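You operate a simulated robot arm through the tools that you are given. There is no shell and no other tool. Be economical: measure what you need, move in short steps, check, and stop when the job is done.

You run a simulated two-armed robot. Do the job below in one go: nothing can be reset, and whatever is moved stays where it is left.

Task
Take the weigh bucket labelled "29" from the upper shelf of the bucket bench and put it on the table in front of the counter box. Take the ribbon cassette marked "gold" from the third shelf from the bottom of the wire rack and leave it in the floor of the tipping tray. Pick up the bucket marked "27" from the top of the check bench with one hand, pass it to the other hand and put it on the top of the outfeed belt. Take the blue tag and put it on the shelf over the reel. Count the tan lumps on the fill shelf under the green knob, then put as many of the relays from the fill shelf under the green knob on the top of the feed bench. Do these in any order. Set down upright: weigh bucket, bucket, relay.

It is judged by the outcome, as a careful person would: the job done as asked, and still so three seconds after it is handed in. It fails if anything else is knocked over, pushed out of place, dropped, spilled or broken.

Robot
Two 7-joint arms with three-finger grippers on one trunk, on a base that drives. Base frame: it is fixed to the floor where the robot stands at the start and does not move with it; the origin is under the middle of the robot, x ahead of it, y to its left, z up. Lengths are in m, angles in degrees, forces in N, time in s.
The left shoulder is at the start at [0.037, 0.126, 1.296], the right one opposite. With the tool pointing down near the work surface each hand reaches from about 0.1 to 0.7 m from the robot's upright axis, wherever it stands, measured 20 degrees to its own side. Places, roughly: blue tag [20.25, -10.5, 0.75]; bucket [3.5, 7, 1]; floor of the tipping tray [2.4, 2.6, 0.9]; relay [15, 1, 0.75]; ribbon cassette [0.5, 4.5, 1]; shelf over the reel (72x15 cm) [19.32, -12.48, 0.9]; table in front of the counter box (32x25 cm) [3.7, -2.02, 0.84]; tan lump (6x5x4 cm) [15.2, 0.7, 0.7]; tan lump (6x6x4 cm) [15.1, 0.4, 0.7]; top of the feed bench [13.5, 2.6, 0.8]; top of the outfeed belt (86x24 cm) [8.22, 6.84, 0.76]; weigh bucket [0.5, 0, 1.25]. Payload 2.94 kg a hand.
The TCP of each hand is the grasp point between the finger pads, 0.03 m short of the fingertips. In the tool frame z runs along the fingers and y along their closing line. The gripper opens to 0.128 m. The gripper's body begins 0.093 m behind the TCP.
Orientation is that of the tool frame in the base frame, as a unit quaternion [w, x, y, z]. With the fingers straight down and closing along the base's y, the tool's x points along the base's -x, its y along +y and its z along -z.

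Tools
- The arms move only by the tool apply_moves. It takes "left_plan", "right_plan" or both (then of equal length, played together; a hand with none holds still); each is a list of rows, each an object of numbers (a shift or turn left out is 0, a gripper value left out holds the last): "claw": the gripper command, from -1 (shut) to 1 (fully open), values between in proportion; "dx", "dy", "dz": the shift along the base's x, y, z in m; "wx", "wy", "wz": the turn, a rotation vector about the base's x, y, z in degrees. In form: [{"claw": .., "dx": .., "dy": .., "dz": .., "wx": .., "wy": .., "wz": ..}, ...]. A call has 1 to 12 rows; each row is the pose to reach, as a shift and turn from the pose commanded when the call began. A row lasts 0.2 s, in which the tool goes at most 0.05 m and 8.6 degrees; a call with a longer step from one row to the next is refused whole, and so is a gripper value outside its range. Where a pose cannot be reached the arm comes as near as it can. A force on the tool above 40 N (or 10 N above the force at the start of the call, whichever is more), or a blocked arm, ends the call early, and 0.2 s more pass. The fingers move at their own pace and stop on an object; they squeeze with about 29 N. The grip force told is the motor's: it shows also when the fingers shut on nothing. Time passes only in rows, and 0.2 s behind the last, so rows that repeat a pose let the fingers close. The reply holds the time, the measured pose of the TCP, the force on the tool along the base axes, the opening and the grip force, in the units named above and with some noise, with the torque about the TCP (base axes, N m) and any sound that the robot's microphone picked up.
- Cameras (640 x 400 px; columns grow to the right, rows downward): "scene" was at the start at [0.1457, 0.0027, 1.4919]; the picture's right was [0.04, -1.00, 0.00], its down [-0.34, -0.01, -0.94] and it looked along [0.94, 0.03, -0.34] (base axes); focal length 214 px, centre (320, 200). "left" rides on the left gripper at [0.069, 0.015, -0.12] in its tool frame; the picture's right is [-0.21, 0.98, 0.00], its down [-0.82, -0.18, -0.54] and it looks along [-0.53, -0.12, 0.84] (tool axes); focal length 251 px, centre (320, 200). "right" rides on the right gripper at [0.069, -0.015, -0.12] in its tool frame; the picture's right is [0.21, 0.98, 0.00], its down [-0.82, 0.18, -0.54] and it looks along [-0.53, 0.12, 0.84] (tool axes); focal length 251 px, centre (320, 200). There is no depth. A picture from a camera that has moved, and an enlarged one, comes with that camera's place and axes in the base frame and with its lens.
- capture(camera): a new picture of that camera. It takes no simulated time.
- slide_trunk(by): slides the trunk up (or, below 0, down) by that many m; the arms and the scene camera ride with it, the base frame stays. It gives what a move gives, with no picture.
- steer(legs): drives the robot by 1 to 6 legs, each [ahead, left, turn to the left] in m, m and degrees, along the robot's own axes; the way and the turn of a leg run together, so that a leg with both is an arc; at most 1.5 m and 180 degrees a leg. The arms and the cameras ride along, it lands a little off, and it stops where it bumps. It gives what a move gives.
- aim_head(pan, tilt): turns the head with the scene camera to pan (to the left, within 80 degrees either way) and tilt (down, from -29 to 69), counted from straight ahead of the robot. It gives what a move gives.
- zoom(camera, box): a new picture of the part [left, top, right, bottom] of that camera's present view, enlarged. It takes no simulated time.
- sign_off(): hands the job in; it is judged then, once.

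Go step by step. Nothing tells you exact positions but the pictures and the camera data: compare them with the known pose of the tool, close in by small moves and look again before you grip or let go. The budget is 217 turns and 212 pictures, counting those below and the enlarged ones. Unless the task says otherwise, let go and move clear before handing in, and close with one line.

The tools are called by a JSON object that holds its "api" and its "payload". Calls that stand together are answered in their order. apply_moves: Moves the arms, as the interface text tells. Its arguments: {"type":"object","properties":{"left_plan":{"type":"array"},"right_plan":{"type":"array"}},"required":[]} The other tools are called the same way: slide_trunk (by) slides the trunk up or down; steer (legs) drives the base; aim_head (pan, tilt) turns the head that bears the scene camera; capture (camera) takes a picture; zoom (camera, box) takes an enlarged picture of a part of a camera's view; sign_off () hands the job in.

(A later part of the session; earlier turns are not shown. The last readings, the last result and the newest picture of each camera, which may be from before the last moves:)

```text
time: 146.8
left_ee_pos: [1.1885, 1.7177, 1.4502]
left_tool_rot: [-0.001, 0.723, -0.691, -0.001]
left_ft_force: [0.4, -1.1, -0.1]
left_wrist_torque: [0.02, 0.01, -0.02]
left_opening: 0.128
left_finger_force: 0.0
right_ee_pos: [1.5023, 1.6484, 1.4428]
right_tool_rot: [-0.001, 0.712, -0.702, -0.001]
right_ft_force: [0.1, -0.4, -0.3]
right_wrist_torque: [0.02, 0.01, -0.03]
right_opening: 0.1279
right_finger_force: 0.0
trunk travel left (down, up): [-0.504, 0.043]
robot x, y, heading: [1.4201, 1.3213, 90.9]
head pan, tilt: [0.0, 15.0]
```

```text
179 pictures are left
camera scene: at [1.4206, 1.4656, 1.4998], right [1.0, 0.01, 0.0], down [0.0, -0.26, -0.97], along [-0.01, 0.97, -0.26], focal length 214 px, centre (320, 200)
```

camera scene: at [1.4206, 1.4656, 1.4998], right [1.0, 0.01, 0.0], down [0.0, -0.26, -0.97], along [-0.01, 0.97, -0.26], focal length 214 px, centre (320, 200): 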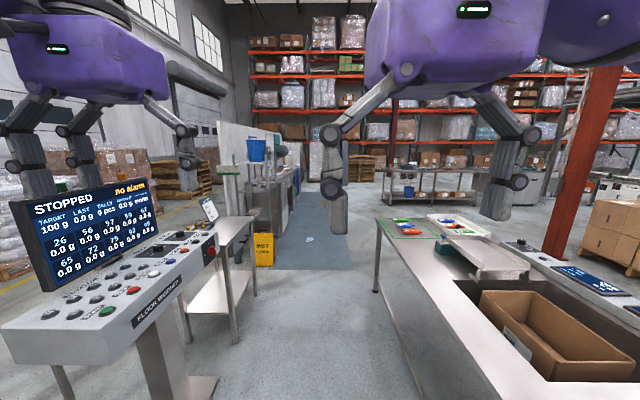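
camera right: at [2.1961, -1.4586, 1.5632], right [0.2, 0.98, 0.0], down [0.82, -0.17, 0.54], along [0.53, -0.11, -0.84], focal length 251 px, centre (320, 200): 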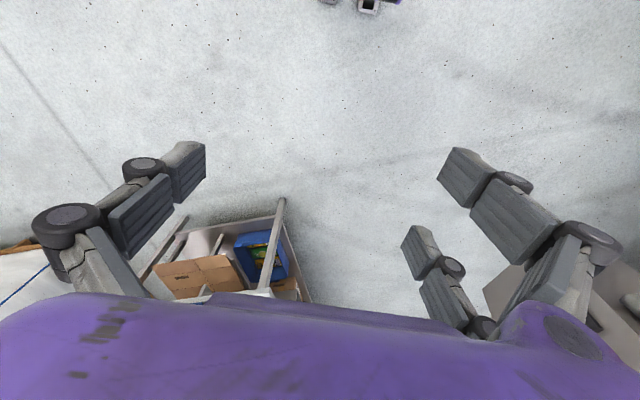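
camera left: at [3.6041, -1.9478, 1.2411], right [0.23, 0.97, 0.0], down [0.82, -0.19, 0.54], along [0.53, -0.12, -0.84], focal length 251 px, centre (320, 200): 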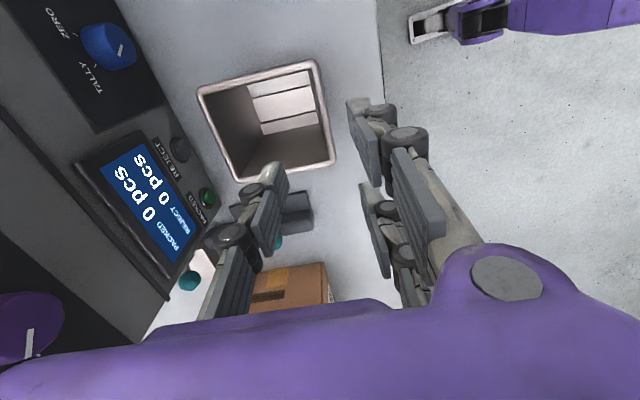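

{"api": "zoom", "payload": {"camera": "scene", "box": [180, 110, 340, 270]}}

{"api": "zoom", "payload": {"camera": "scene", "box": [360, 190, 640, 400]}}

```text
2.50 times, centred on (260, 190) of scene
camera zoom: at [1.4206, 1.4656, 1.4998], right [1.0, 0.01, 0.0], down [0.0, -0.26, -0.97], along [-0.01, 0.97, -0.26], focal length 536 px, centre (470, 225)
```

zoom: 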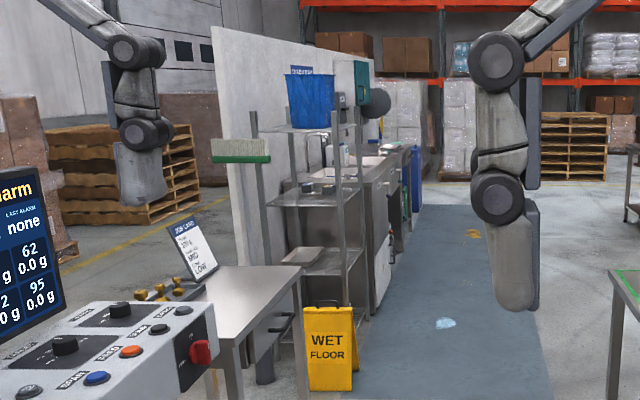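

```text
1.90 times, centred on (500, 295) of scene
camera zoom: at [1.4206, 1.4656, 1.4998], right [1.0, 0.01, 0.0], down [0.0, -0.26, -0.97], along [-0.01, 0.97, -0.26], focal length 408 px, centre (-23, 19)
```

zoom: 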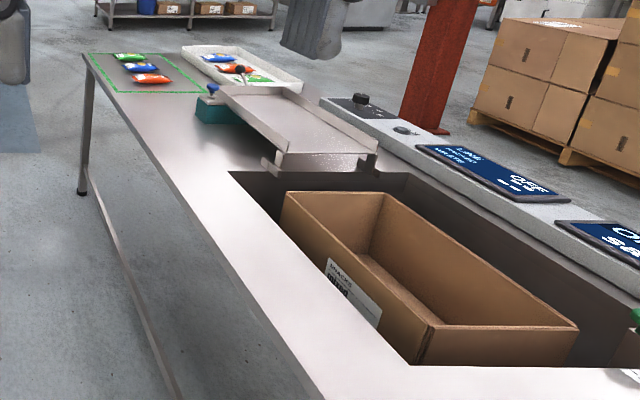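

The wire rack is the one with the blue bucket on top, beside the blue mat. I drive closer to read the cassettes.

{"api": "steer", "payload": {"legs": [[1.4, 0, 0], [1.1, 0, 0], [0, 0, 60]]}}

{"api": "capture", "payload": {"camera": "scene"}}

```text
time: 161.7
left_ee_pos: [0.9239, 3.7991, 1.4508]
left_tool_rot: [0.001, 0.974, -0.228, 0.0]
left_ft_force: [0.2, 0.6, -0.1]
left_wrist_torque: [0.02, 0.01, 0.01]
left_opening: 0.1281
left_finger_force: 0.0
right_ee_pos: [1.1377, 4.0392, 1.4435]
right_tool_rot: [-0.001, 0.969, -0.246, -0.001]
right_ft_force: [0.6, 0.2, 0.0]
right_wrist_torque: [-0.03, -0.03, 0.01]
right_opening: 0.1281
right_finger_force: 0.0
trunk travel left (down, up): [-0.504, 0.043]
robot x, y, heading: [1.3845, 3.8057, 151.7]
head pan, tilt: [0.0, 15.0]
```

```text
176 pictures are left
camera scene: at [1.2558, 3.8782, 1.4996], right [0.48, 0.88, 0.0], down [0.23, -0.12, -0.97], along [-0.85, 0.46, -0.26], focal length 214 px, centre (320, 200)
```

scene: 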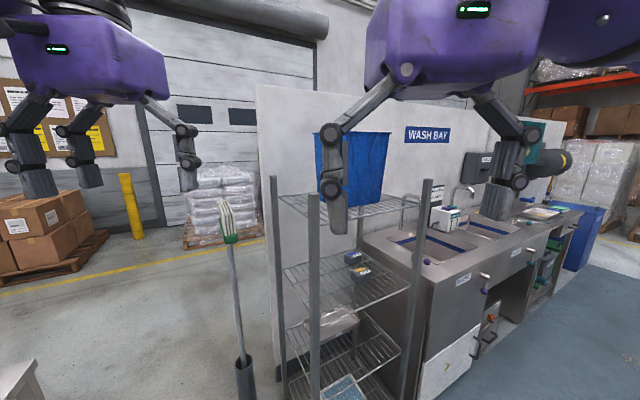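

{"api": "zoom", "payload": {"camera": "scene", "box": [270, 180, 450, 400]}}

{"api": "zoom", "payload": {"camera": "scene", "box": [320, 235, 400, 295]}}

```text
1.82 times, centred on (360, 290) of scene
camera zoom: at [1.2558, 3.8782, 1.4996], right [0.48, 0.88, 0.0], down [0.23, -0.12, -0.97], along [-0.85, 0.46, -0.26], focal length 390 px, centre (247, 36)
```

zoom: 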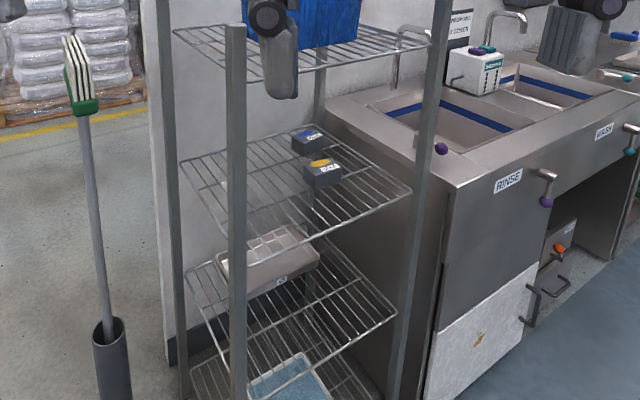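

```text
6.67 times, centred on (360, 265) of scene
camera zoom: at [1.2558, 3.8782, 1.4996], right [0.48, 0.88, 0.0], down [0.23, -0.12, -0.97], along [-0.85, 0.46, -0.26], focal length 1430 px, centre (53, -233)
```

zoom: 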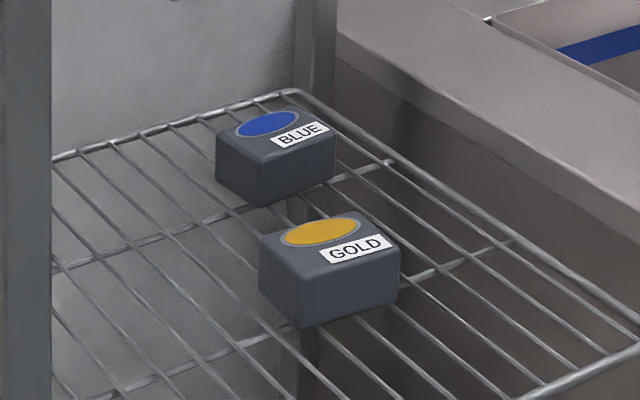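

Only BLUE and GOLD cassettes stand on the third shelf, and gold is in front near (0.68, 4.38). I face the rack squarely for a better fix.

{"api": "steer", "payload": {"legs": [[0, 0, 28.3], [0, -0.42, 0]]}}

{"api": "aim_head", "payload": {"pan": 0, "tilt": 35}}

{"api": "capture", "payload": {"camera": "scene"}}

{"api": "zoom", "payload": {"camera": "scene", "box": [240, 120, 400, 280]}}

```text
time: 167.3
left_ee_pos: [0.9851, 3.9968, 1.4501]
left_tool_rot: [-0.001, 1.0, 0.017, 0.0]
left_ft_force: [-1.1, 0.0, 0.2]
left_wrist_torque: [0.01, -0.01, -0.02]
left_opening: 0.1278
left_finger_force: 0.1
right_ee_pos: [1.0587, 4.3118, 1.4426]
right_tool_rot: [0.001, 1.0, 0.0, 0.0]
right_ft_force: [0.3, 0.1, 0.5]
right_wrist_torque: [-0.02, 0.0, 0.0]
right_opening: 0.128
right_finger_force: 0.0
trunk travel left (down, up): [-0.504, 0.043]
robot x, y, heading: [1.3875, 4.2295, 179.8]
head pan, tilt: [0.0, 15.0]
```

```text
time: 168.1
left_ee_pos: [0.9855, 3.9971, 1.4498]
left_tool_rot: [0.0, 1.0, 0.017, -0.001]
left_ft_force: [0.4, 0.8, -0.1]
left_wrist_torque: [0.02, 0.04, 0.0]
left_opening: 0.1279
left_finger_force: 0.0
right_ee_pos: [1.0587, 4.3108, 1.4428]
right_tool_rot: [0.0, 1.0, 0.0, 0.0]
right_ft_force: [0.5, 0.2, -1.1]
right_wrist_torque: [-0.01, 0.01, 0.0]
right_opening: 0.1284
right_finger_force: 0.1
trunk travel left (down, up): [-0.504, 0.043]
robot x, y, heading: [1.3822, 4.2274, 179.8]
head pan, tilt: [0.0, 35.0]
```

```text
173 pictures are left
camera scene: at [1.244, 4.2267, 1.4677], right [0.0, 1.0, 0.0], down [0.57, 0.0, -0.82], along [-0.82, 0.0, -0.57], focal length 214 px, centre (320, 200)
```

scene: 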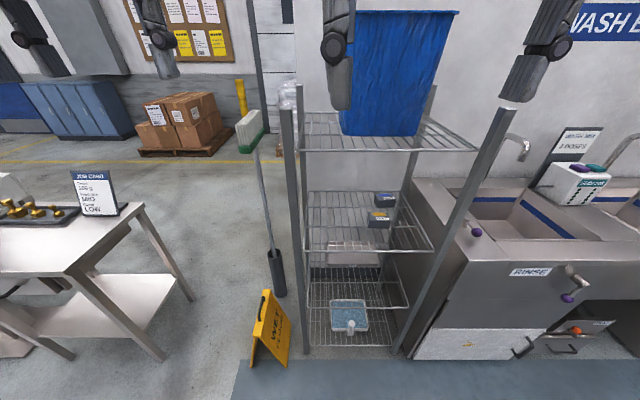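

```text
2.50 times, centred on (320, 200) of scene
camera zoom: at [1.244, 4.2267, 1.4677], right [0.0, 1.0, 0.0], down [0.57, 0.0, -0.82], along [-0.82, 0.0, -0.57], focal length 536 px, centre (320, 200)
```

zoom: 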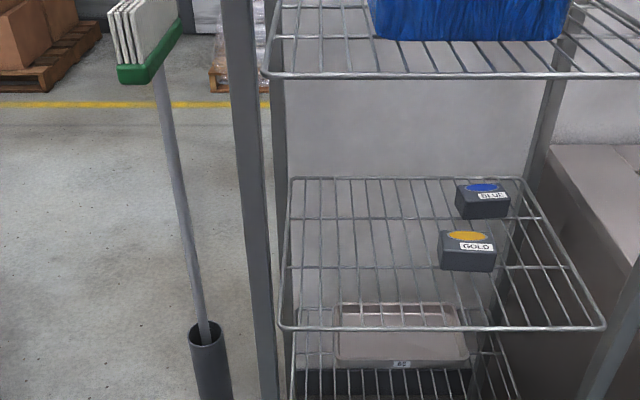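

Triangulated: the gold cassette is centred at about (.583, 4.463, .908) on a shelf at z≈.885, and the shelf above is at 1.26. I tuck the left hand back and drive closer.

{"api": "apply_moves", "payload": {"left_plan": [{"dx": 0.04}, {"dx": 0.08}, {"dx": 0.12}, {"dx": 0.16}]}}

{"api": "steer", "payload": {"legs": [[0.18, 0, 0]]}}

{"api": "capture", "payload": {"camera": "scene"}}

```text
time: 169.1
left_ee_pos: [1.146, 4.0022, 1.4464]
left_tool_rot: [-0.001, 1.0, 0.017, 0.0]
left_ft_force: [0.7, 0.4, -0.1]
left_wrist_torque: [-0.02, 0.02, -0.02]
left_opening: 0.1277
left_finger_force: 0.0
left hand out of reach, approached as far as the arm can: row 4
right_ee_pos: [1.0598, 4.312, 1.445]
right_tool_rot: [0.0, 1.0, -0.001, -0.001]
right_ft_force: [0.1, 0.0, 0.3]
right_wrist_torque: [0.02, 0.02, -0.02]
right_opening: 0.1281
right_finger_force: 0.2
trunk travel left (down, up): [-0.504, 0.043]
robot x, y, heading: [1.389, 4.228, 180.3]
head pan, tilt: [0.0, 35.0]
```

```text
time: 170.6
left_ee_pos: [0.9703, 4.0027, 1.4461]
left_tool_rot: [-0.001, 1.0, 0.018, -0.002]
left_ft_force: [-0.2, -0.8, 0.1]
left_wrist_torque: [0.02, 0.04, -0.01]
left_opening: 0.128
left_finger_force: 0.1
right_ee_pos: [0.8834, 4.3126, 1.4447]
right_tool_rot: [-0.001, 1.0, 0.001, -0.002]
right_ft_force: [0.4, -1.1, 0.4]
right_wrist_torque: [0.0, 0.03, 0.01]
right_opening: 0.1281
right_finger_force: 0.1
trunk travel left (down, up): [-0.504, 0.043]
robot x, y, heading: [1.209, 4.2261, -180.0]
head pan, tilt: [0.0, 35.0]
```

```text
171 pictures are left
camera scene: at [1.0694, 4.2265, 1.4681], right [0.0, 1.0, 0.0], down [0.57, 0.0, -0.82], along [-0.82, 0.0, -0.57], focal length 214 px, centre (320, 200)
```

scene: 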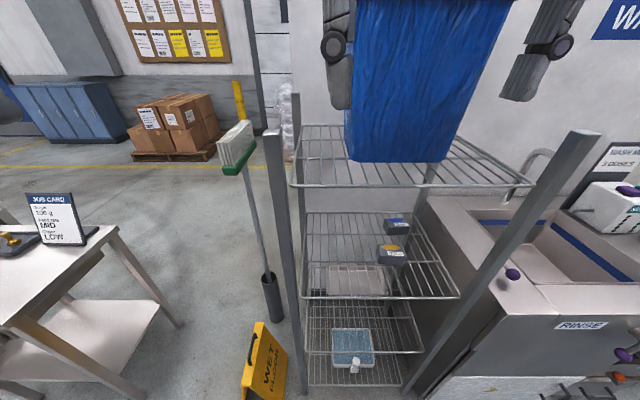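

Now I pitch the right hand 45° and lower it in front of the shelf.

{"api": "apply_moves", "payload": {"right_plan": [{"dz": -0.03, "wy": 5}, {"dy": 0.02, "dz": -0.07, "wy": 10}, {"dy": 0.04, "dz": -0.11, "wy": 15}, {"dy": 0.06, "dz": -0.15, "wy": 20}, {"dy": 0.08, "dz": -0.19, "wy": 25}, {"dy": 0.1, "dz": -0.23, "wy": 30}, {"dy": 0.12, "dz": -0.27, "wy": 35}, {"dy": 0.14, "dz": -0.31, "wy": 40}, {"dy": 0.15, "dz": -0.35, "wy": 45}, {"dy": 0.15, "dz": -0.39, "wy": 45}, {"dy": 0.15, "dz": -0.43, "wy": 45}, {"dy": 0.15, "dx": -0.02, "dz": -0.45, "wy": 45}]}}

{"api": "capture", "payload": {"camera": "right"}}

{"api": "capture", "payload": {"camera": "scene"}}

```text
time: 172.4
left_ee_pos: [0.972, 4.0037, 1.4469]
left_tool_rot: [0.0, 1.0, 0.018, -0.002]
left_ft_force: [-1.4, -0.9, -1.0]
left_wrist_torque: [0.02, 0.0, 0.01]
left_opening: 0.1282
left_finger_force: 0.2
right_ee_pos: [0.7379, 4.4492, 1.2593]
right_tool_rot: [0.011, 0.917, 0.012, -0.398]
right_ft_force: [25.6, 8.5, 8.7]
right_wrist_torque: [0.54, 0.11, -1.82]
right_opening: 0.1291
right_finger_force: 0.0
right hand out of reach, approached as far as the arm can: row 4, 5, 6, 7, 8
trunk travel left (down, up): [-0.504, 0.043]
robot x, y, heading: [1.2107, 4.2252, 180.0]
head pan, tilt: [0.0, 35.0]
stopped in row 8 (right hand): the force on the tool passed its limit at 103 N (the readings are from after the stop); the commanded pose is now the measured one
```

```text
170 pictures are left
camera right: at [0.8708, 4.4684, 1.2906], right [0.18, -0.97, -0.15], down [-0.16, -0.18, 0.97], along [-0.97, -0.15, -0.19], focal length 251 px, centre (320, 200)
```

right: 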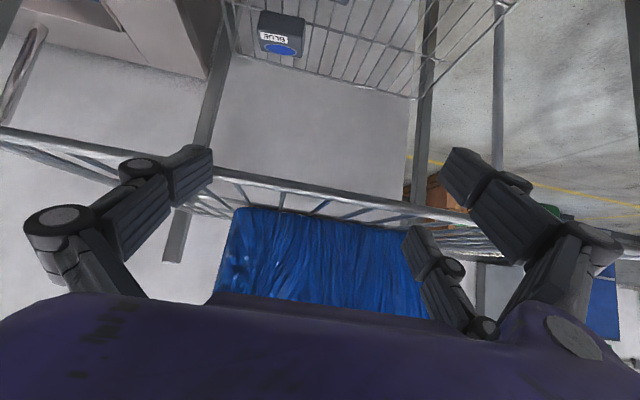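

```text
169 pictures are left
camera scene: at [1.0717, 4.2276, 1.4682], right [0.0, 1.0, 0.0], down [0.57, 0.0, -0.82], along [-0.82, 0.0, -0.57], focal length 214 px, centre (320, 200)
```

scene: 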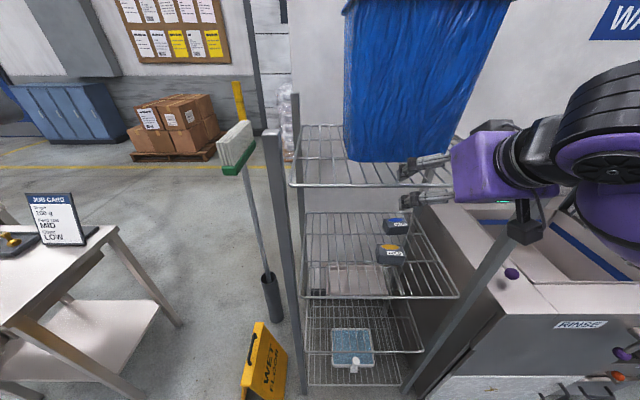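

The arm folded too close to the body, drifted forward and touched the top shelf's edge. Nothing moved. I back the base off, and lower the hand farther from the body.

{"api": "steer", "payload": {"legs": [[-0.28, 0, 0]]}}

{"api": "apply_moves", "payload": {"right_plan": [{"dx": -0.01, "dz": -0.04}, {"dx": -0.02, "dz": -0.08}, {"dx": -0.02, "dz": -0.12}, {"dx": -0.02, "dz": -0.16}, {"dx": -0.02, "dz": -0.2}, {"dx": -0.02, "dz": -0.24}, {"dx": -0.02, "dz": -0.28}]}}

{"api": "capture", "payload": {"camera": "scene"}}

{"api": "capture", "payload": {"camera": "right"}}

```text
time: 174.4
left_ee_pos: [1.2458, 4.004, 1.4453]
left_tool_rot: [-0.001, 1.0, 0.016, 0.0]
left_ft_force: [-0.1, 0.0, 0.1]
left_wrist_torque: [-0.02, 0.03, -0.02]
left_opening: 0.1278
left_finger_force: 0.1
right_ee_pos: [1.0137, 4.4475, 1.2558]
right_tool_rot: [0.011, 0.918, 0.011, -0.396]
right_ft_force: [1.3, 0.8, 0.2]
right_wrist_torque: [-0.02, 0.03, -0.01]
right_opening: 0.128
right_finger_force: 0.1
trunk travel left (down, up): [-0.504, 0.043]
robot x, y, heading: [1.4865, 4.2269, 180.0]
head pan, tilt: [0.0, 35.0]
```

```text
time: 176.0
left_ee_pos: [1.248, 4.0038, 1.4466]
left_tool_rot: [-0.001, 1.0, 0.015, 0.0]
left_ft_force: [0.7, 0.2, -0.6]
left_wrist_torque: [0.0, -0.02, 0.0]
left_opening: 0.128
left_finger_force: 0.0
right_ee_pos: [0.9965, 4.4497, 0.9757]
right_tool_rot: [0.011, 0.917, 0.011, -0.398]
right_ft_force: [-0.7, 0.2, 0.3]
right_wrist_torque: [0.0, -0.02, 0.04]
right_opening: 0.1278
right_finger_force: 0.1
right hand out of reach, approached as far as the arm can: row 1, 2, 3
trunk travel left (down, up): [-0.504, 0.043]
robot x, y, heading: [1.4909, 4.2236, 179.8]
head pan, tilt: [0.0, 35.0]
```

```text
168 pictures are left
camera scene: at [1.3492, 4.2267, 1.4677], right [0.0, 1.0, 0.0], down [0.57, 0.0, -0.82], along [-0.82, 0.0, -0.57], focal length 214 px, centre (320, 200)
```

scene: 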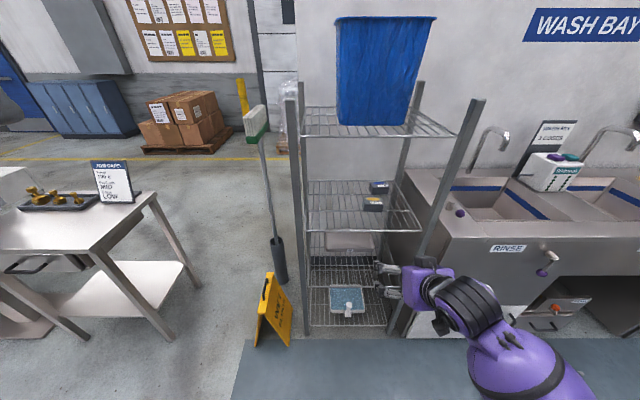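

```text
167 pictures are left
camera right: at [1.1295, 4.4686, 1.0081], right [0.18, -0.97, -0.14], down [-0.16, -0.17, 0.97], along [-0.97, -0.15, -0.19], focal length 251 px, centre (320, 200)
```

right: 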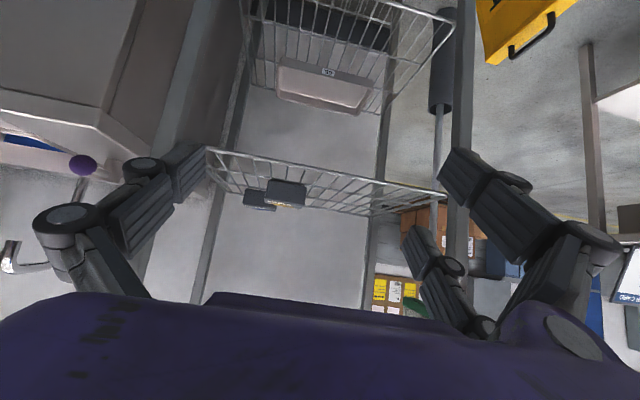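

The hand is in a good pose and gold is confirmed at (.607 front, 4.46, .90). I drive in with the hand between the shelves.

{"api": "steer", "payload": {"legs": [[0.29, 0, 0]]}}

{"api": "capture", "payload": {"camera": "right"}}

{"api": "capture", "payload": {"camera": "scene"}}

```text
time: 178.0
left_ee_pos: [0.9613, 4.0038, 1.4458]
left_tool_rot: [-0.001, 1.0, 0.017, -0.001]
left_ft_force: [0.4, -0.1, -0.3]
left_wrist_torque: [0.01, 0.01, 0.02]
left_opening: 0.128
left_finger_force: 0.1
right_ee_pos: [0.7069, 4.45, 0.9757]
right_tool_rot: [0.012, 0.918, 0.012, -0.396]
right_ft_force: [0.0, -0.5, 0.9]
right_wrist_torque: [0.02, -0.02, 0.01]
right_opening: 0.1279
right_finger_force: 0.1
trunk travel left (down, up): [-0.504, 0.043]
robot x, y, heading: [1.1985, 4.2271, 180.0]
head pan, tilt: [0.0, 35.0]
```

```text
166 pictures are left
camera right: at [0.8408, 4.4687, 1.0087], right [0.18, -0.97, -0.14], down [-0.16, -0.17, 0.97], along [-0.97, -0.15, -0.19], focal length 251 px, centre (320, 200)
```

right: 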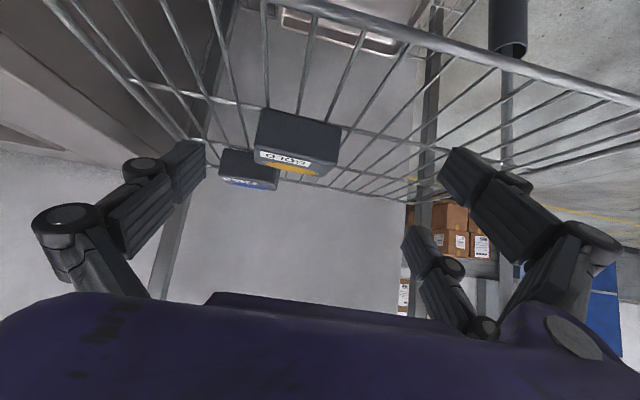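

```text
165 pictures are left
camera scene: at [1.0609, 4.2273, 1.4678], right [0.0, 1.0, 0.0], down [0.57, 0.0, -0.82], along [-0.82, 0.0, -0.57], focal length 214 px, centre (320, 200)
```

scene: 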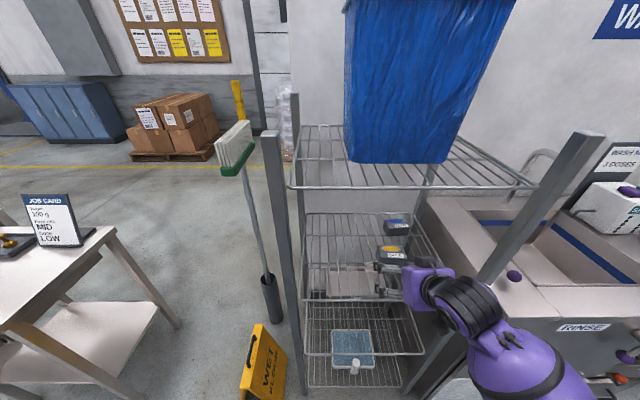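

{"api": "apply_moves", "payload": {"right_plan": [{"dx": -0.03, "dy": 0.014, "dz": -0.015}, {"dx": -0.06, "dy": 0.014, "dz": -0.03}, {"dx": -0.09, "dy": 0.014, "dz": -0.045}, {"dx": -0.115, "dy": 0.014, "dz": -0.055}, {"dx": -0.12, "dy": 0.014, "dz": -0.06}]}}

{"api": "capture", "payload": {"camera": "right"}}

{"api": "zoom", "payload": {"camera": "scene", "box": [300, 200, 500, 340]}}

```text
time: 179.2
left_ee_pos: [0.9603, 4.0034, 1.4473]
left_tool_rot: [0.0, 1.0, 0.016, -0.002]
left_ft_force: [0.1, -0.2, 0.2]
left_wrist_torque: [0.0, 0.01, -0.02]
left_opening: 0.1278
left_finger_force: 0.1
right_ee_pos: [0.5869, 4.4627, 0.9159]
right_tool_rot: [0.012, 0.918, 0.013, -0.396]
right_ft_force: [0.8, 0.1, 0.1]
right_wrist_torque: [0.04, 0.01, -0.01]
right_opening: 0.1281
right_finger_force: 0.1
trunk travel left (down, up): [-0.504, 0.043]
robot x, y, heading: [1.201, 4.2269, 180.2]
head pan, tilt: [0.0, 35.0]
```

```text
164 pictures are left
camera right: at [0.7199, 4.4822, 0.9487], right [0.18, -0.97, -0.14], down [-0.16, -0.17, 0.97], along [-0.97, -0.15, -0.19], focal length 251 px, centre (320, 200)
```

right: 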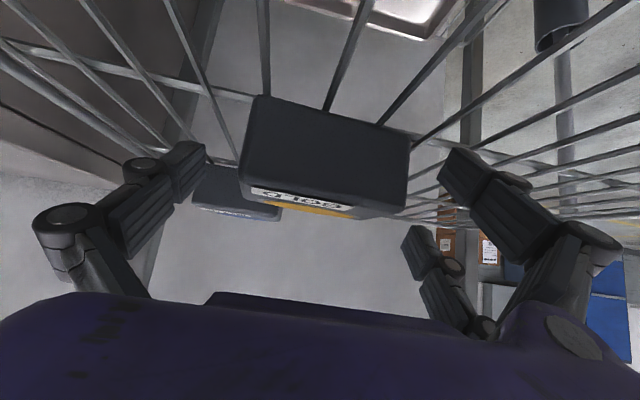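

```text
2.86 times, centred on (400, 270) of scene
camera zoom: at [1.0603, 4.2272, 1.4677], right [0.0, 1.0, 0.0], down [0.57, 0.0, -0.82], along [-0.82, 0.0, -0.57], focal length 613 px, centre (91, 0)
```

zoom: 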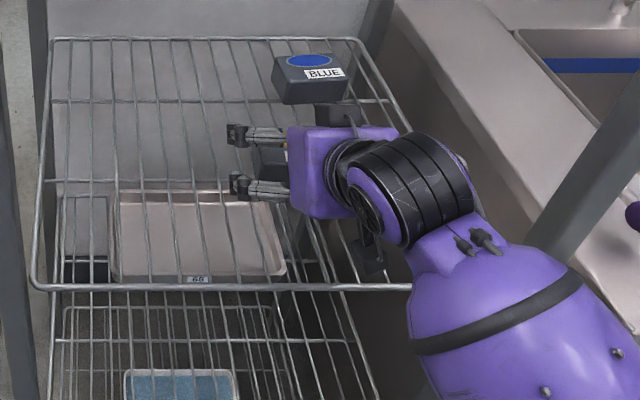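

The box sits between the fingers. I close the hand and lift a little.

{"api": "apply_moves", "payload": {"right_plan": [{"claw": -1}, {"claw": -1}, {"claw": -1}, {"claw": -1}]}}

{"api": "apply_moves", "payload": {"right_plan": [{"dz": 0.015}, {"dz": 0.03}, {"dz": 0.045}]}}

{"api": "capture", "payload": {"camera": "right"}}

```text
time: 180.2
left_ee_pos: [0.9641, 4.0025, 1.4463]
left_tool_rot: [-0.002, 1.0, 0.017, -0.003]
left_ft_force: [-0.5, 0.4, 0.1]
left_wrist_torque: [0.0, 0.03, -0.01]
left_opening: 0.128
left_finger_force: 0.1
right_ee_pos: [0.5864, 4.4602, 0.9235]
right_tool_rot: [0.013, 0.915, 0.014, -0.403]
right_ft_force: [1.8, -9.2, 31.7]
right_wrist_torque: [-1.44, 0.02, -0.04]
right_opening: 0.0847
right_finger_force: 28.9
trunk travel left (down, up): [-0.504, 0.043]
robot x, y, heading: [1.2009, 4.2288, 179.9]
head pan, tilt: [0.0, 35.0]
```

```text
time: 181.0
left_ee_pos: [0.9597, 4.0043, 1.4456]
left_tool_rot: [-0.001, 1.0, 0.016, -0.001]
left_ft_force: [0.6, 0.7, -0.3]
left_wrist_torque: [-0.01, 0.0, 0.01]
left_opening: 0.128
left_finger_force: 0.0
right_ee_pos: [0.5877, 4.4635, 0.9594]
right_tool_rot: [0.012, 0.919, 0.013, -0.395]
right_ft_force: [0.4, 0.0, -1.8]
right_wrist_torque: [0.01, 0.02, 0.01]
right_opening: 0.0844
right_finger_force: 28.9
trunk travel left (down, up): [-0.504, 0.043]
robot x, y, heading: [1.2015, 4.229, 180.2]
head pan, tilt: [0.0, 35.0]
```

```text
162 pictures are left
camera right: at [0.7206, 4.4829, 0.9927], right [0.18, -0.97, -0.15], down [-0.17, -0.18, 0.97], along [-0.97, -0.15, -0.19], focal length 251 px, centre (320, 200)
```

right: 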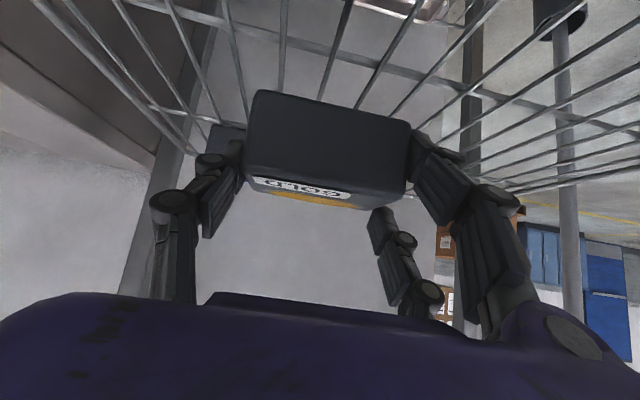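

It is held (1.8 N). I back out and turn away to look at the tipping tray.

{"api": "steer", "payload": {"legs": [[-0.4, 0, 0], [0, 0, 90], [1.0, 0, 0], [0, 0, 60]]}}

{"api": "capture", "payload": {"camera": "scene"}}

```text
time: 194.7
left_ee_pos: [1.9213, 3.309, 1.4452]
left_tool_rot: [0.0, 0.24, 0.971, -0.001]
left_ft_force: [-1.0, 0.9, 0.2]
left_wrist_torque: [0.02, 0.01, -0.05]
left_opening: 0.1281
left_finger_force: 0.0
right_ee_pos: [2.0185, 2.724, 0.9608]
right_tool_rot: [0.386, 0.223, 0.891, -0.089]
right_ft_force: [0.4, 0.2, -1.9]
right_wrist_torque: [0.0, 0.01, -0.02]
right_opening: 0.0843
right_finger_force: 28.9
trunk travel left (down, up): [-0.504, 0.043]
robot x, y, heading: [1.6025, 3.2308, -29.6]
head pan, tilt: [0.0, 35.0]
```

```text
161 pictures are left
camera scene: at [1.7233, 3.1634, 1.4676], right [-0.5, -0.87, 0.0], down [-0.5, 0.28, -0.82], along [0.71, -0.41, -0.57], focal length 214 px, centre (320, 200)
```

scene: 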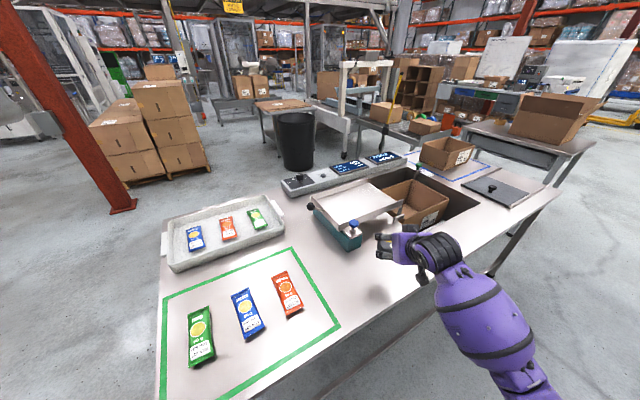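

{"api": "zoom", "payload": {"camera": "scene", "box": [280, 140, 460, 280]}}

```text
2.86 times, centred on (370, 210) of scene
camera zoom: at [1.7233, 3.1634, 1.4676], right [-0.5, -0.87, 0.0], down [-0.5, 0.28, -0.82], along [0.71, -0.41, -0.57], focal length 613 px, centre (177, 171)
```

zoom: 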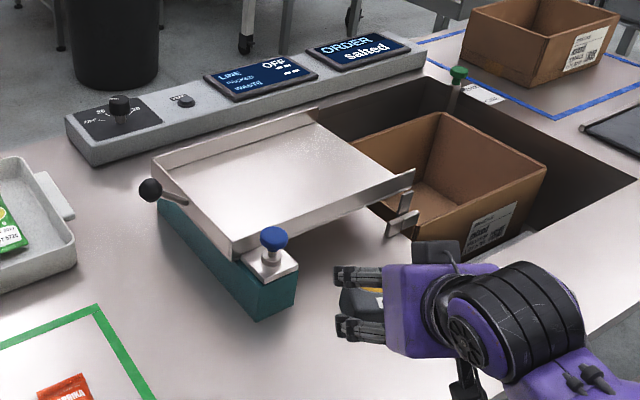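

The tray floor spans about x 2.22–2.45, y 2.46–2.77 at z≈.9. I raise the hand, square up to the table and come alongside.

{"api": "apply_moves", "payload": {"right_plan": [{"dz": 0.04}, {"dz": 0.08}, {"dz": 0.12}, {"dz": 0.14}]}}

{"api": "steer", "payload": {"legs": [[0, 0, 29.6], [0, -0.42, 0]]}}

{"api": "capture", "payload": {"camera": "scene"}}

{"api": "capture", "payload": {"camera": "right"}}

```text
time: 195.7
left_ee_pos: [1.922, 3.3081, 1.4462]
left_tool_rot: [0.002, 0.241, 0.971, -0.001]
left_ft_force: [0.9, 0.2, -0.3]
left_wrist_torque: [0.01, 0.0, -0.01]
left_opening: 0.1282
left_finger_force: 0.1
right_ee_pos: [2.017, 2.7265, 1.1027]
right_tool_rot: [0.385, 0.223, 0.891, -0.09]
right_ft_force: [0.4, -0.5, -0.3]
right_wrist_torque: [0.04, 0.0, -0.01]
right_opening: 0.0845
right_finger_force: 28.8
trunk travel left (down, up): [-0.504, 0.043]
robot x, y, heading: [1.6012, 3.2344, -29.6]
head pan, tilt: [0.0, 35.0]
```

```text
time: 201.4
left_ee_pos: [1.8425, 3.0412, 1.4467]
left_tool_rot: [0.001, -0.016, 1.0, 0.0]
left_ft_force: [0.1, -0.3, 0.1]
left_wrist_torque: [0.0, 0.01, 0.03]
left_opening: 0.1281
left_finger_force: 0.0
right_ee_pos: [2.2125, 2.5809, 1.1027]
right_tool_rot: [0.396, -0.011, 0.918, 0.012]
right_ft_force: [0.2, -0.6, -1.1]
right_wrist_torque: [-0.01, 0.0, 0.02]
right_opening: 0.0846
right_finger_force: 28.9
trunk travel left (down, up): [-0.504, 0.043]
robot x, y, heading: [1.6, 2.8187, -0.0]
head pan, tilt: [0.0, 35.0]
```

```text
159 pictures are left
camera scene: at [1.74, 2.817, 1.4676], right [0.0, -1.0, 0.0], down [-0.57, 0.0, -0.82], along [0.82, 0.0, -0.57], focal length 214 px, centre (320, 200)
```

scene: 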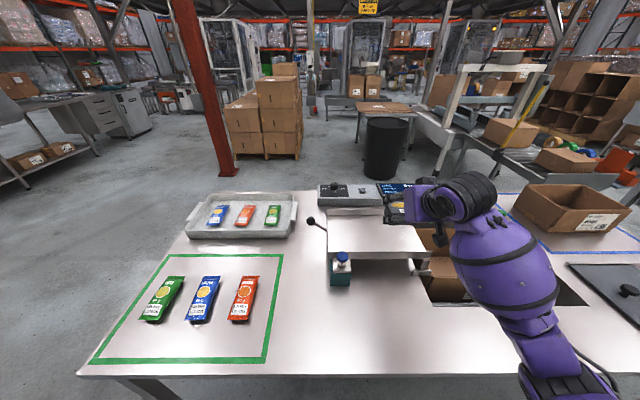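

```text
158 pictures are left
camera right: at [2.0774, 2.5608, 1.1336], right [-0.18, 0.97, -0.14], down [0.17, 0.17, 0.97], along [0.97, 0.15, -0.19], focal length 251 px, centre (320, 200)
```

right: 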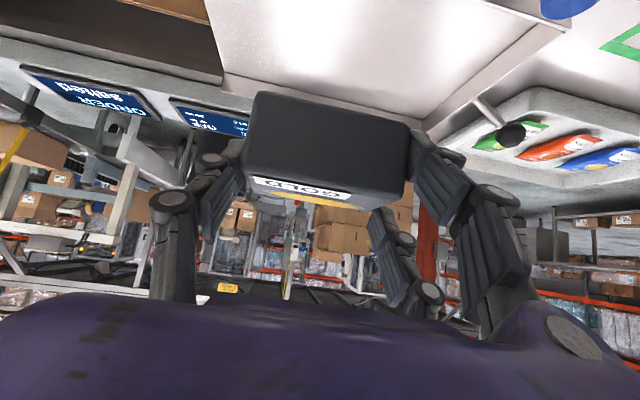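

I move over the tray and lower to 1.0.

{"api": "apply_moves", "payload": {"right_plan": [{"dx": 0.04, "dy": 0.01}, {"dx": 0.08, "dy": 0.02}, {"dx": 0.12, "dy": 0.03}, {"dx": 0.14, "dy": 0.035, "dz": -0.02}, {"dx": 0.14, "dy": 0.035, "dz": -0.06}, {"dx": 0.14, "dy": 0.035, "dz": -0.1}]}}

{"api": "capture", "payload": {"camera": "right"}}

{"api": "zoom", "payload": {"camera": "scene", "box": [280, 150, 480, 310]}}

```text
time: 202.8
left_ee_pos: [1.8429, 3.0403, 1.4455]
left_tool_rot: [0.0, -0.014, 1.0, -0.001]
left_ft_force: [0.0, -0.1, 0.2]
left_wrist_torque: [0.02, -0.02, 0.0]
left_opening: 0.1277
left_finger_force: 0.0
right_ee_pos: [2.3528, 2.6162, 0.9994]
right_tool_rot: [0.396, -0.011, 0.918, 0.011]
right_ft_force: [0.3, -0.3, -0.5]
right_wrist_torque: [0.0, 0.05, 0.01]
right_opening: 0.0845
right_finger_force: 29.0
trunk travel left (down, up): [-0.504, 0.043]
robot x, y, heading: [1.5967, 2.815, -0.3]
head pan, tilt: [0.0, 35.0]
```

```text
157 pictures are left
camera right: at [2.2181, 2.5959, 1.0325], right [-0.18, 0.97, -0.14], down [0.17, 0.17, 0.97], along [0.97, 0.15, -0.19], focal length 251 px, centre (320, 200)
```

right: 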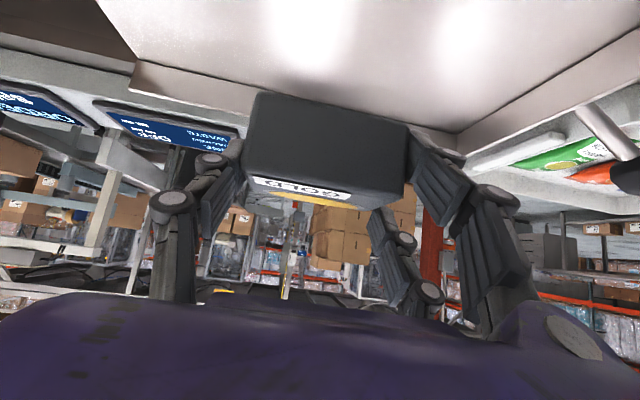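

```text
2.50 times, centred on (380, 230) of scene
camera zoom: at [1.7405, 2.8169, 1.4675], right [0.0, -1.0, 0.0], down [-0.57, 0.0, -0.82], along [0.82, 0.0, -0.57], focal length 536 px, centre (170, 125)
```

zoom: 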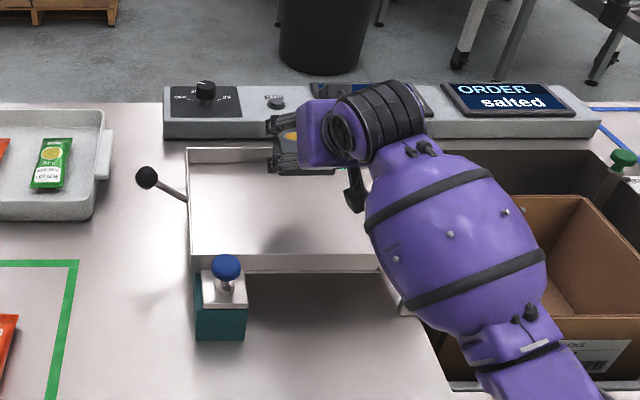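

{"api": "apply_moves", "payload": {"right_plan": [{"dz": -0.02, "dx": -0.01}, {"dz": -0.04, "dx": -0.015}, {"dz": -0.05, "dx": -0.015}]}}

{"api": "capture", "payload": {"camera": "right"}}

```text
time: 203.6
left_ee_pos: [1.8409, 3.0411, 1.4449]
left_tool_rot: [0.001, -0.014, 1.0, -0.001]
left_ft_force: [0.7, 0.3, -1.0]
left_wrist_torque: [-0.01, -0.02, -0.02]
left_opening: 0.1281
left_finger_force: 0.2
right_ee_pos: [2.3371, 2.6157, 0.9509]
right_tool_rot: [0.396, -0.011, 0.918, 0.011]
right_ft_force: [-0.4, 0.3, -1.6]
right_wrist_torque: [-0.03, 0.0, -0.03]
right_opening: 0.0844
right_finger_force: 28.9
trunk travel left (down, up): [-0.504, 0.043]
robot x, y, heading: [1.5988, 2.8206, -0.3]
head pan, tilt: [0.0, 35.0]
```

```text
155 pictures are left
camera right: at [2.2022, 2.5956, 0.9837], right [-0.17, 0.97, -0.14], down [0.17, 0.17, 0.97], along [0.97, 0.15, -0.19], focal length 251 px, centre (320, 200)
```

right: 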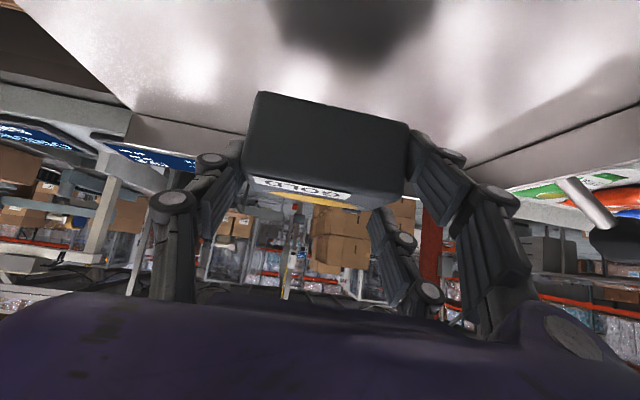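

{"api": "apply_moves", "payload": {"right_plan": [{"dz": -0.006}, {"dz": -0.012}, {"dz": -0.018}]}}

{"api": "capture", "payload": {"camera": "right"}}

```text
time: 204.4
left_ee_pos: [1.8409, 3.0414, 1.4467]
left_tool_rot: [0.001, -0.015, 1.0, -0.001]
left_ft_force: [0.6, -0.1, 0.6]
left_wrist_torque: [0.02, 0.02, -0.01]
left_opening: 0.1279
left_finger_force: 0.1
right_ee_pos: [2.3372, 2.6151, 0.9337]
right_tool_rot: [0.396, -0.011, 0.918, 0.012]
right_ft_force: [0.7, -0.1, -0.9]
right_wrist_torque: [-0.01, 0.03, -0.03]
right_opening: 0.0846
right_finger_force: 28.9
trunk travel left (down, up): [-0.504, 0.043]
robot x, y, heading: [1.5991, 2.8184, -0.2]
head pan, tilt: [0.0, 35.0]
```

```text
154 pictures are left
camera right: at [2.2025, 2.5958, 0.9658], right [-0.18, 0.97, -0.14], down [0.17, 0.17, 0.97], along [0.97, 0.15, -0.19], focal length 251 px, centre (320, 200)
```

right: 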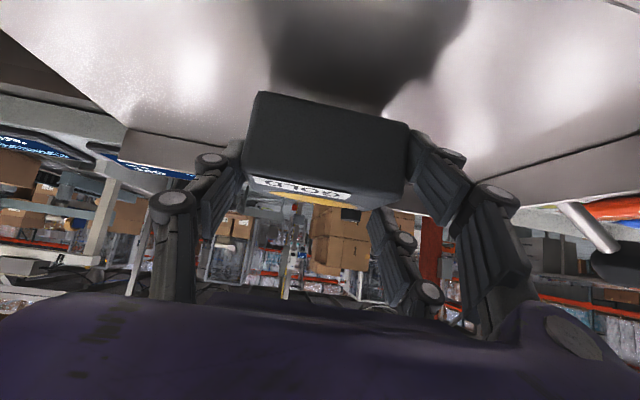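

{"api": "apply_moves", "payload": {"right_plan": [{"dz": -0.005}, {"dz": -0.01}, {"dz": -0.015}]}}

{"api": "capture", "payload": {"camera": "right"}}

```text
time: 205.2
left_ee_pos: [1.8414, 3.0407, 1.4461]
left_tool_rot: [0.0, -0.014, 1.0, -0.002]
left_ft_force: [0.0, -0.2, 0.4]
left_wrist_torque: [0.0, -0.02, -0.01]
left_opening: 0.1277
left_finger_force: 0.0
right_ee_pos: [2.337, 2.6168, 0.9204]
right_tool_rot: [0.398, -0.011, 0.917, 0.01]
right_ft_force: [-0.1, 0.1, 2.1]
right_wrist_torque: [-0.15, -0.14, 0.0]
right_opening: 0.0843
right_finger_force: 29.1
trunk travel left (down, up): [-0.504, 0.043]
robot x, y, heading: [1.6004, 2.8192, -0.4]
head pan, tilt: [0.0, 35.0]
```

```text
153 pictures are left
camera right: at [2.2026, 2.596, 0.952], right [-0.18, 0.97, -0.15], down [0.16, 0.17, 0.97], along [0.97, 0.15, -0.19], focal length 251 px, centre (320, 200)
```

right: 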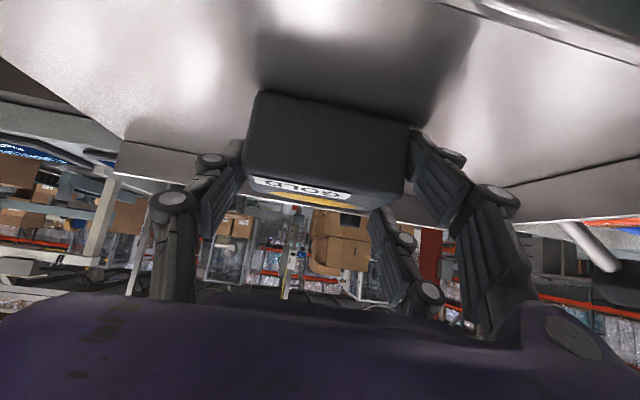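

It is touching. I go a hair lower, then release and back up along the tool axis.

{"api": "apply_moves", "payload": {"right_plan": [{"dz": -0.003}, {"dz": -0.003, "claw": -0.2}, {"dz": -0.003, "claw": 0.3}, {"dz": -0.003, "claw": 0.8}, {"dz": -0.003, "claw": 1}, {"dz": 0.0, "claw": 1}, {"dx": -0.02, "dz": 0.025}, {"dx": -0.04, "dz": 0.06}, {"dx": -0.06, "dz": 0.1}, {"dx": -0.08, "dz": 0.14}]}}

{"api": "capture", "payload": {"camera": "scene"}}

{"api": "capture", "payload": {"camera": "right"}}

```text
time: 207.4
left_ee_pos: [1.8414, 3.0425, 1.4467]
left_tool_rot: [0.001, -0.015, 1.0, -0.001]
left_ft_force: [0.5, -0.7, 0.1]
left_wrist_torque: [0.01, -0.02, 0.01]
left_opening: 0.1279
left_finger_force: 0.0
right_ee_pos: [2.2546, 2.6155, 1.0598]
right_tool_rot: [0.396, -0.01, 0.918, 0.01]
right_ft_force: [-0.1, 0.4, 0.4]
right_wrist_torque: [0.02, 0.0, -0.03]
right_opening: 0.1279
right_finger_force: 0.1
trunk travel left (down, up): [-0.504, 0.043]
robot x, y, heading: [1.5998, 2.817, -0.2]
head pan, tilt: [0.0, 35.0]
```

```text
152 pictures are left
camera scene: at [1.739, 2.8171, 1.4678], right [0.0, -1.0, 0.0], down [-0.57, 0.0, -0.82], along [0.82, 0.0, -0.57], focal length 214 px, centre (320, 200)
```

scene: 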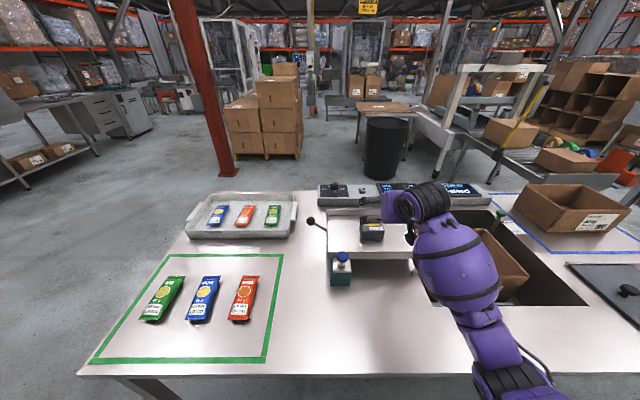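

```text
151 pictures are left
camera right: at [2.1209, 2.5962, 1.0923], right [-0.17, 0.97, -0.15], down [0.17, 0.17, 0.97], along [0.97, 0.15, -0.19], focal length 251 px, centre (320, 200)
```

right: 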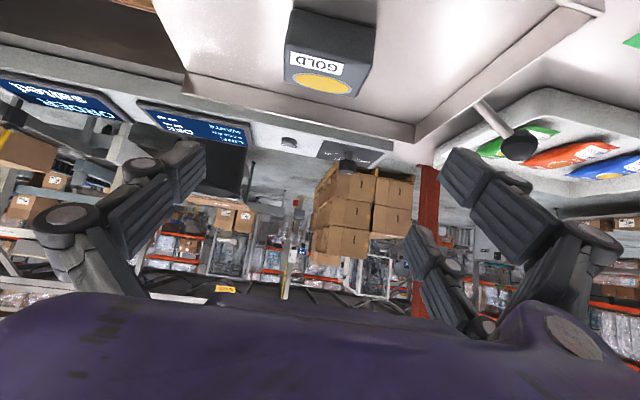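

Gold is in the tray. I bring the right hand back to a tool-down carry pose.

{"api": "apply_moves", "payload": {"right_plan": [{"dz": 0.04, "dx": -0.01}, {"dz": 0.08, "dx": -0.03}, {"dz": 0.12, "dx": -0.05, "wy": 5}, {"dz": 0.15, "dx": -0.07, "wy": 12}, {"dz": 0.18, "dx": -0.1, "wy": 20}, {"dz": 0.21, "dx": -0.13, "wy": 28}, {"dz": 0.24, "dx": -0.16, "wy": 36}, {"dz": 0.27, "dx": -0.19, "wy": 44}, {"dz": 0.3, "dx": -0.21, "wy": 47}]}}

{"api": "steer", "payload": {"legs": [[-0.2, 0, 0], [0, 0, 65]]}}

{"api": "aim_head", "payload": {"pan": 0, "tilt": 15}}

{"api": "capture", "payload": {"camera": "scene"}}

```text
time: 209.4
left_ee_pos: [1.8407, 3.0409, 1.4462]
left_tool_rot: [0.001, -0.015, 1.0, -0.001]
left_ft_force: [-0.4, -0.2, 0.4]
left_wrist_torque: [0.01, 0.0, 0.03]
left_opening: 0.1279
left_finger_force: 0.2
right_ee_pos: [2.0464, 2.6149, 1.3585]
right_tool_rot: [-0.004, -0.003, 1.0, 0.016]
right_ft_force: [0.2, -0.6, 0.8]
right_wrist_torque: [-0.05, -0.03, 0.01]
right_opening: 0.128
right_finger_force: 0.0
trunk travel left (down, up): [-0.504, 0.043]
robot x, y, heading: [1.5972, 2.8202, -0.2]
head pan, tilt: [0.0, 35.0]
```

```text
time: 213.8
left_ee_pos: [1.3011, 3.1333, 1.4458]
left_tool_rot: [0.002, -0.548, 0.837, 0.0]
left_ft_force: [-0.6, -0.7, 0.6]
left_wrist_torque: [0.04, 0.02, -0.01]
left_opening: 0.128
left_finger_force: 0.1
right_ee_pos: [1.7735, 3.1369, 1.3587]
right_tool_rot: [-0.01, -0.539, 0.842, 0.011]
right_ft_force: [-0.1, -0.5, 0.5]
right_wrist_torque: [0.0, -0.02, 0.01]
right_opening: 0.1279
right_finger_force: 0.1
trunk travel left (down, up): [-0.504, 0.043]
robot x, y, heading: [1.3996, 2.8244, 64.4]
head pan, tilt: [0.0, 35.0]
```

```text
time: 214.6
left_ee_pos: [1.3006, 3.1338, 1.4449]
left_tool_rot: [0.001, -0.547, 0.837, -0.001]
left_ft_force: [-0.5, 0.5, 0.2]
left_wrist_torque: [0.0, 0.01, 0.0]
left_opening: 0.1278
left_finger_force: 0.0
right_ee_pos: [1.7735, 3.1381, 1.3591]
right_tool_rot: [-0.009, -0.54, 0.842, 0.011]
right_ft_force: [0.7, 0.1, -0.4]
right_wrist_torque: [0.02, 0.0, 0.01]
right_opening: 0.128
right_finger_force: 0.0
trunk travel left (down, up): [-0.504, 0.043]
robot x, y, heading: [1.3972, 2.8151, 64.3]
head pan, tilt: [0.0, 15.0]
```

```text
150 pictures are left
camera scene: at [1.4615, 2.9504, 1.4996], right [0.9, -0.43, 0.0], down [-0.11, -0.23, -0.97], along [0.42, 0.87, -0.26], focal length 214 px, centre (320, 200)
```

scene: 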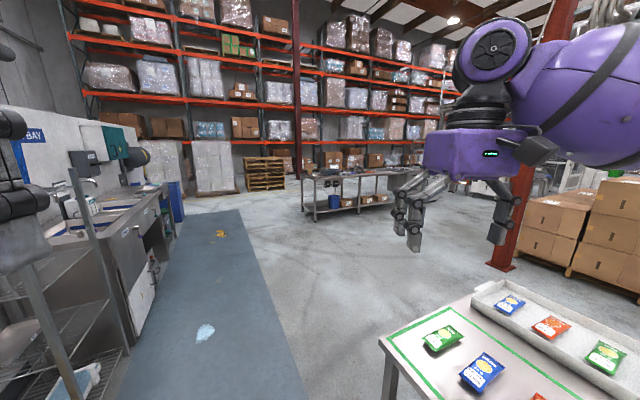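

{"api": "zoom", "payload": {"camera": "scene", "box": [280, 140, 440, 240]}}

```text
4.00 times, centred on (360, 190) of scene
camera zoom: at [1.4615, 2.9504, 1.4996], right [0.9, -0.43, 0.0], down [-0.11, -0.23, -0.97], along [0.42, 0.87, -0.26], focal length 858 px, centre (160, 240)
```

zoom: 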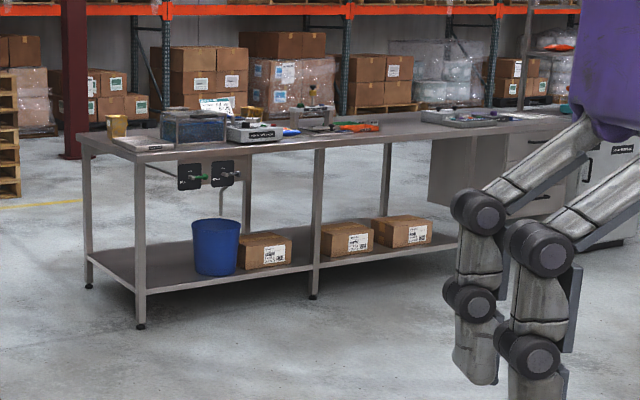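

I drive to the check bench's front.

{"api": "steer", "payload": {"legs": [[0, 0, 25.6], [1.45, 0, 0], [1.05, 0, 0], [0, -1.45, 0], [0, -0.45, 0]]}}

{"api": "aim_head", "payload": {"pan": 0, "tilt": 20}}

{"api": "capture", "payload": {"camera": "scene"}}

```text
time: 244.7
left_ee_pos: [3.1151, 5.5138, 1.4454]
left_tool_rot: [-0.002, 0.712, -0.702, 0.0]
left_ft_force: [0.4, 0.8, 1.2]
left_wrist_torque: [0.01, 0.03, -0.03]
left_opening: 0.1278
left_finger_force: 0.0
right_ee_pos: [3.5444, 5.7126, 1.3582]
right_tool_rot: [-0.013, -0.705, 0.709, 0.008]
right_ft_force: [-0.5, 0.7, -0.3]
right_wrist_torque: [-0.01, 0.01, 0.0]
right_opening: 0.1278
right_finger_force: 0.2
trunk travel left (down, up): [-0.504, 0.043]
robot x, y, heading: [3.3309, 5.2675, 88.8]
head pan, tilt: [0.0, 15.0]
```

```text
time: 245.4
left_ee_pos: [3.1147, 5.514, 1.4454]
left_tool_rot: [-0.001, 0.712, -0.702, 0.001]
left_ft_force: [-0.3, 0.5, 0.9]
left_wrist_torque: [0.04, -0.02, 0.02]
left_opening: 0.128
left_finger_force: 0.1
right_ee_pos: [3.5462, 5.7119, 1.3586]
right_tool_rot: [-0.013, -0.705, 0.71, 0.009]
right_ft_force: [-0.2, 0.3, 0.1]
right_wrist_torque: [0.04, 0.04, 0.01]
right_opening: 0.1283
right_finger_force: 0.1
trunk travel left (down, up): [-0.504, 0.043]
robot x, y, heading: [3.3327, 5.2644, 88.7]
head pan, tilt: [0.0, 20.0]
```

```text
148 pictures are left
camera scene: at [3.3374, 5.4128, 1.4915], right [1.0, -0.02, 0.0], down [-0.01, -0.34, -0.94], along [0.02, 0.94, -0.34], focal length 214 px, centre (320, 200)
```

scene: 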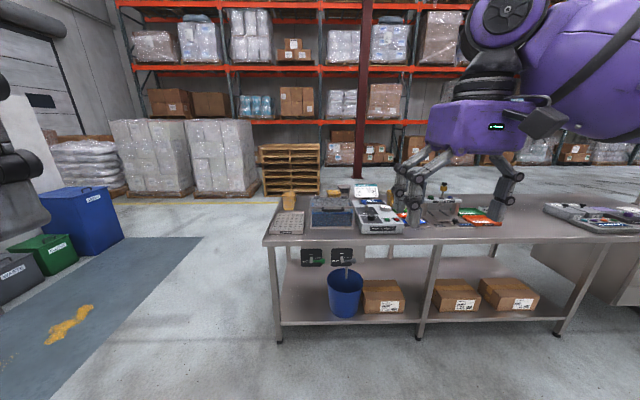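

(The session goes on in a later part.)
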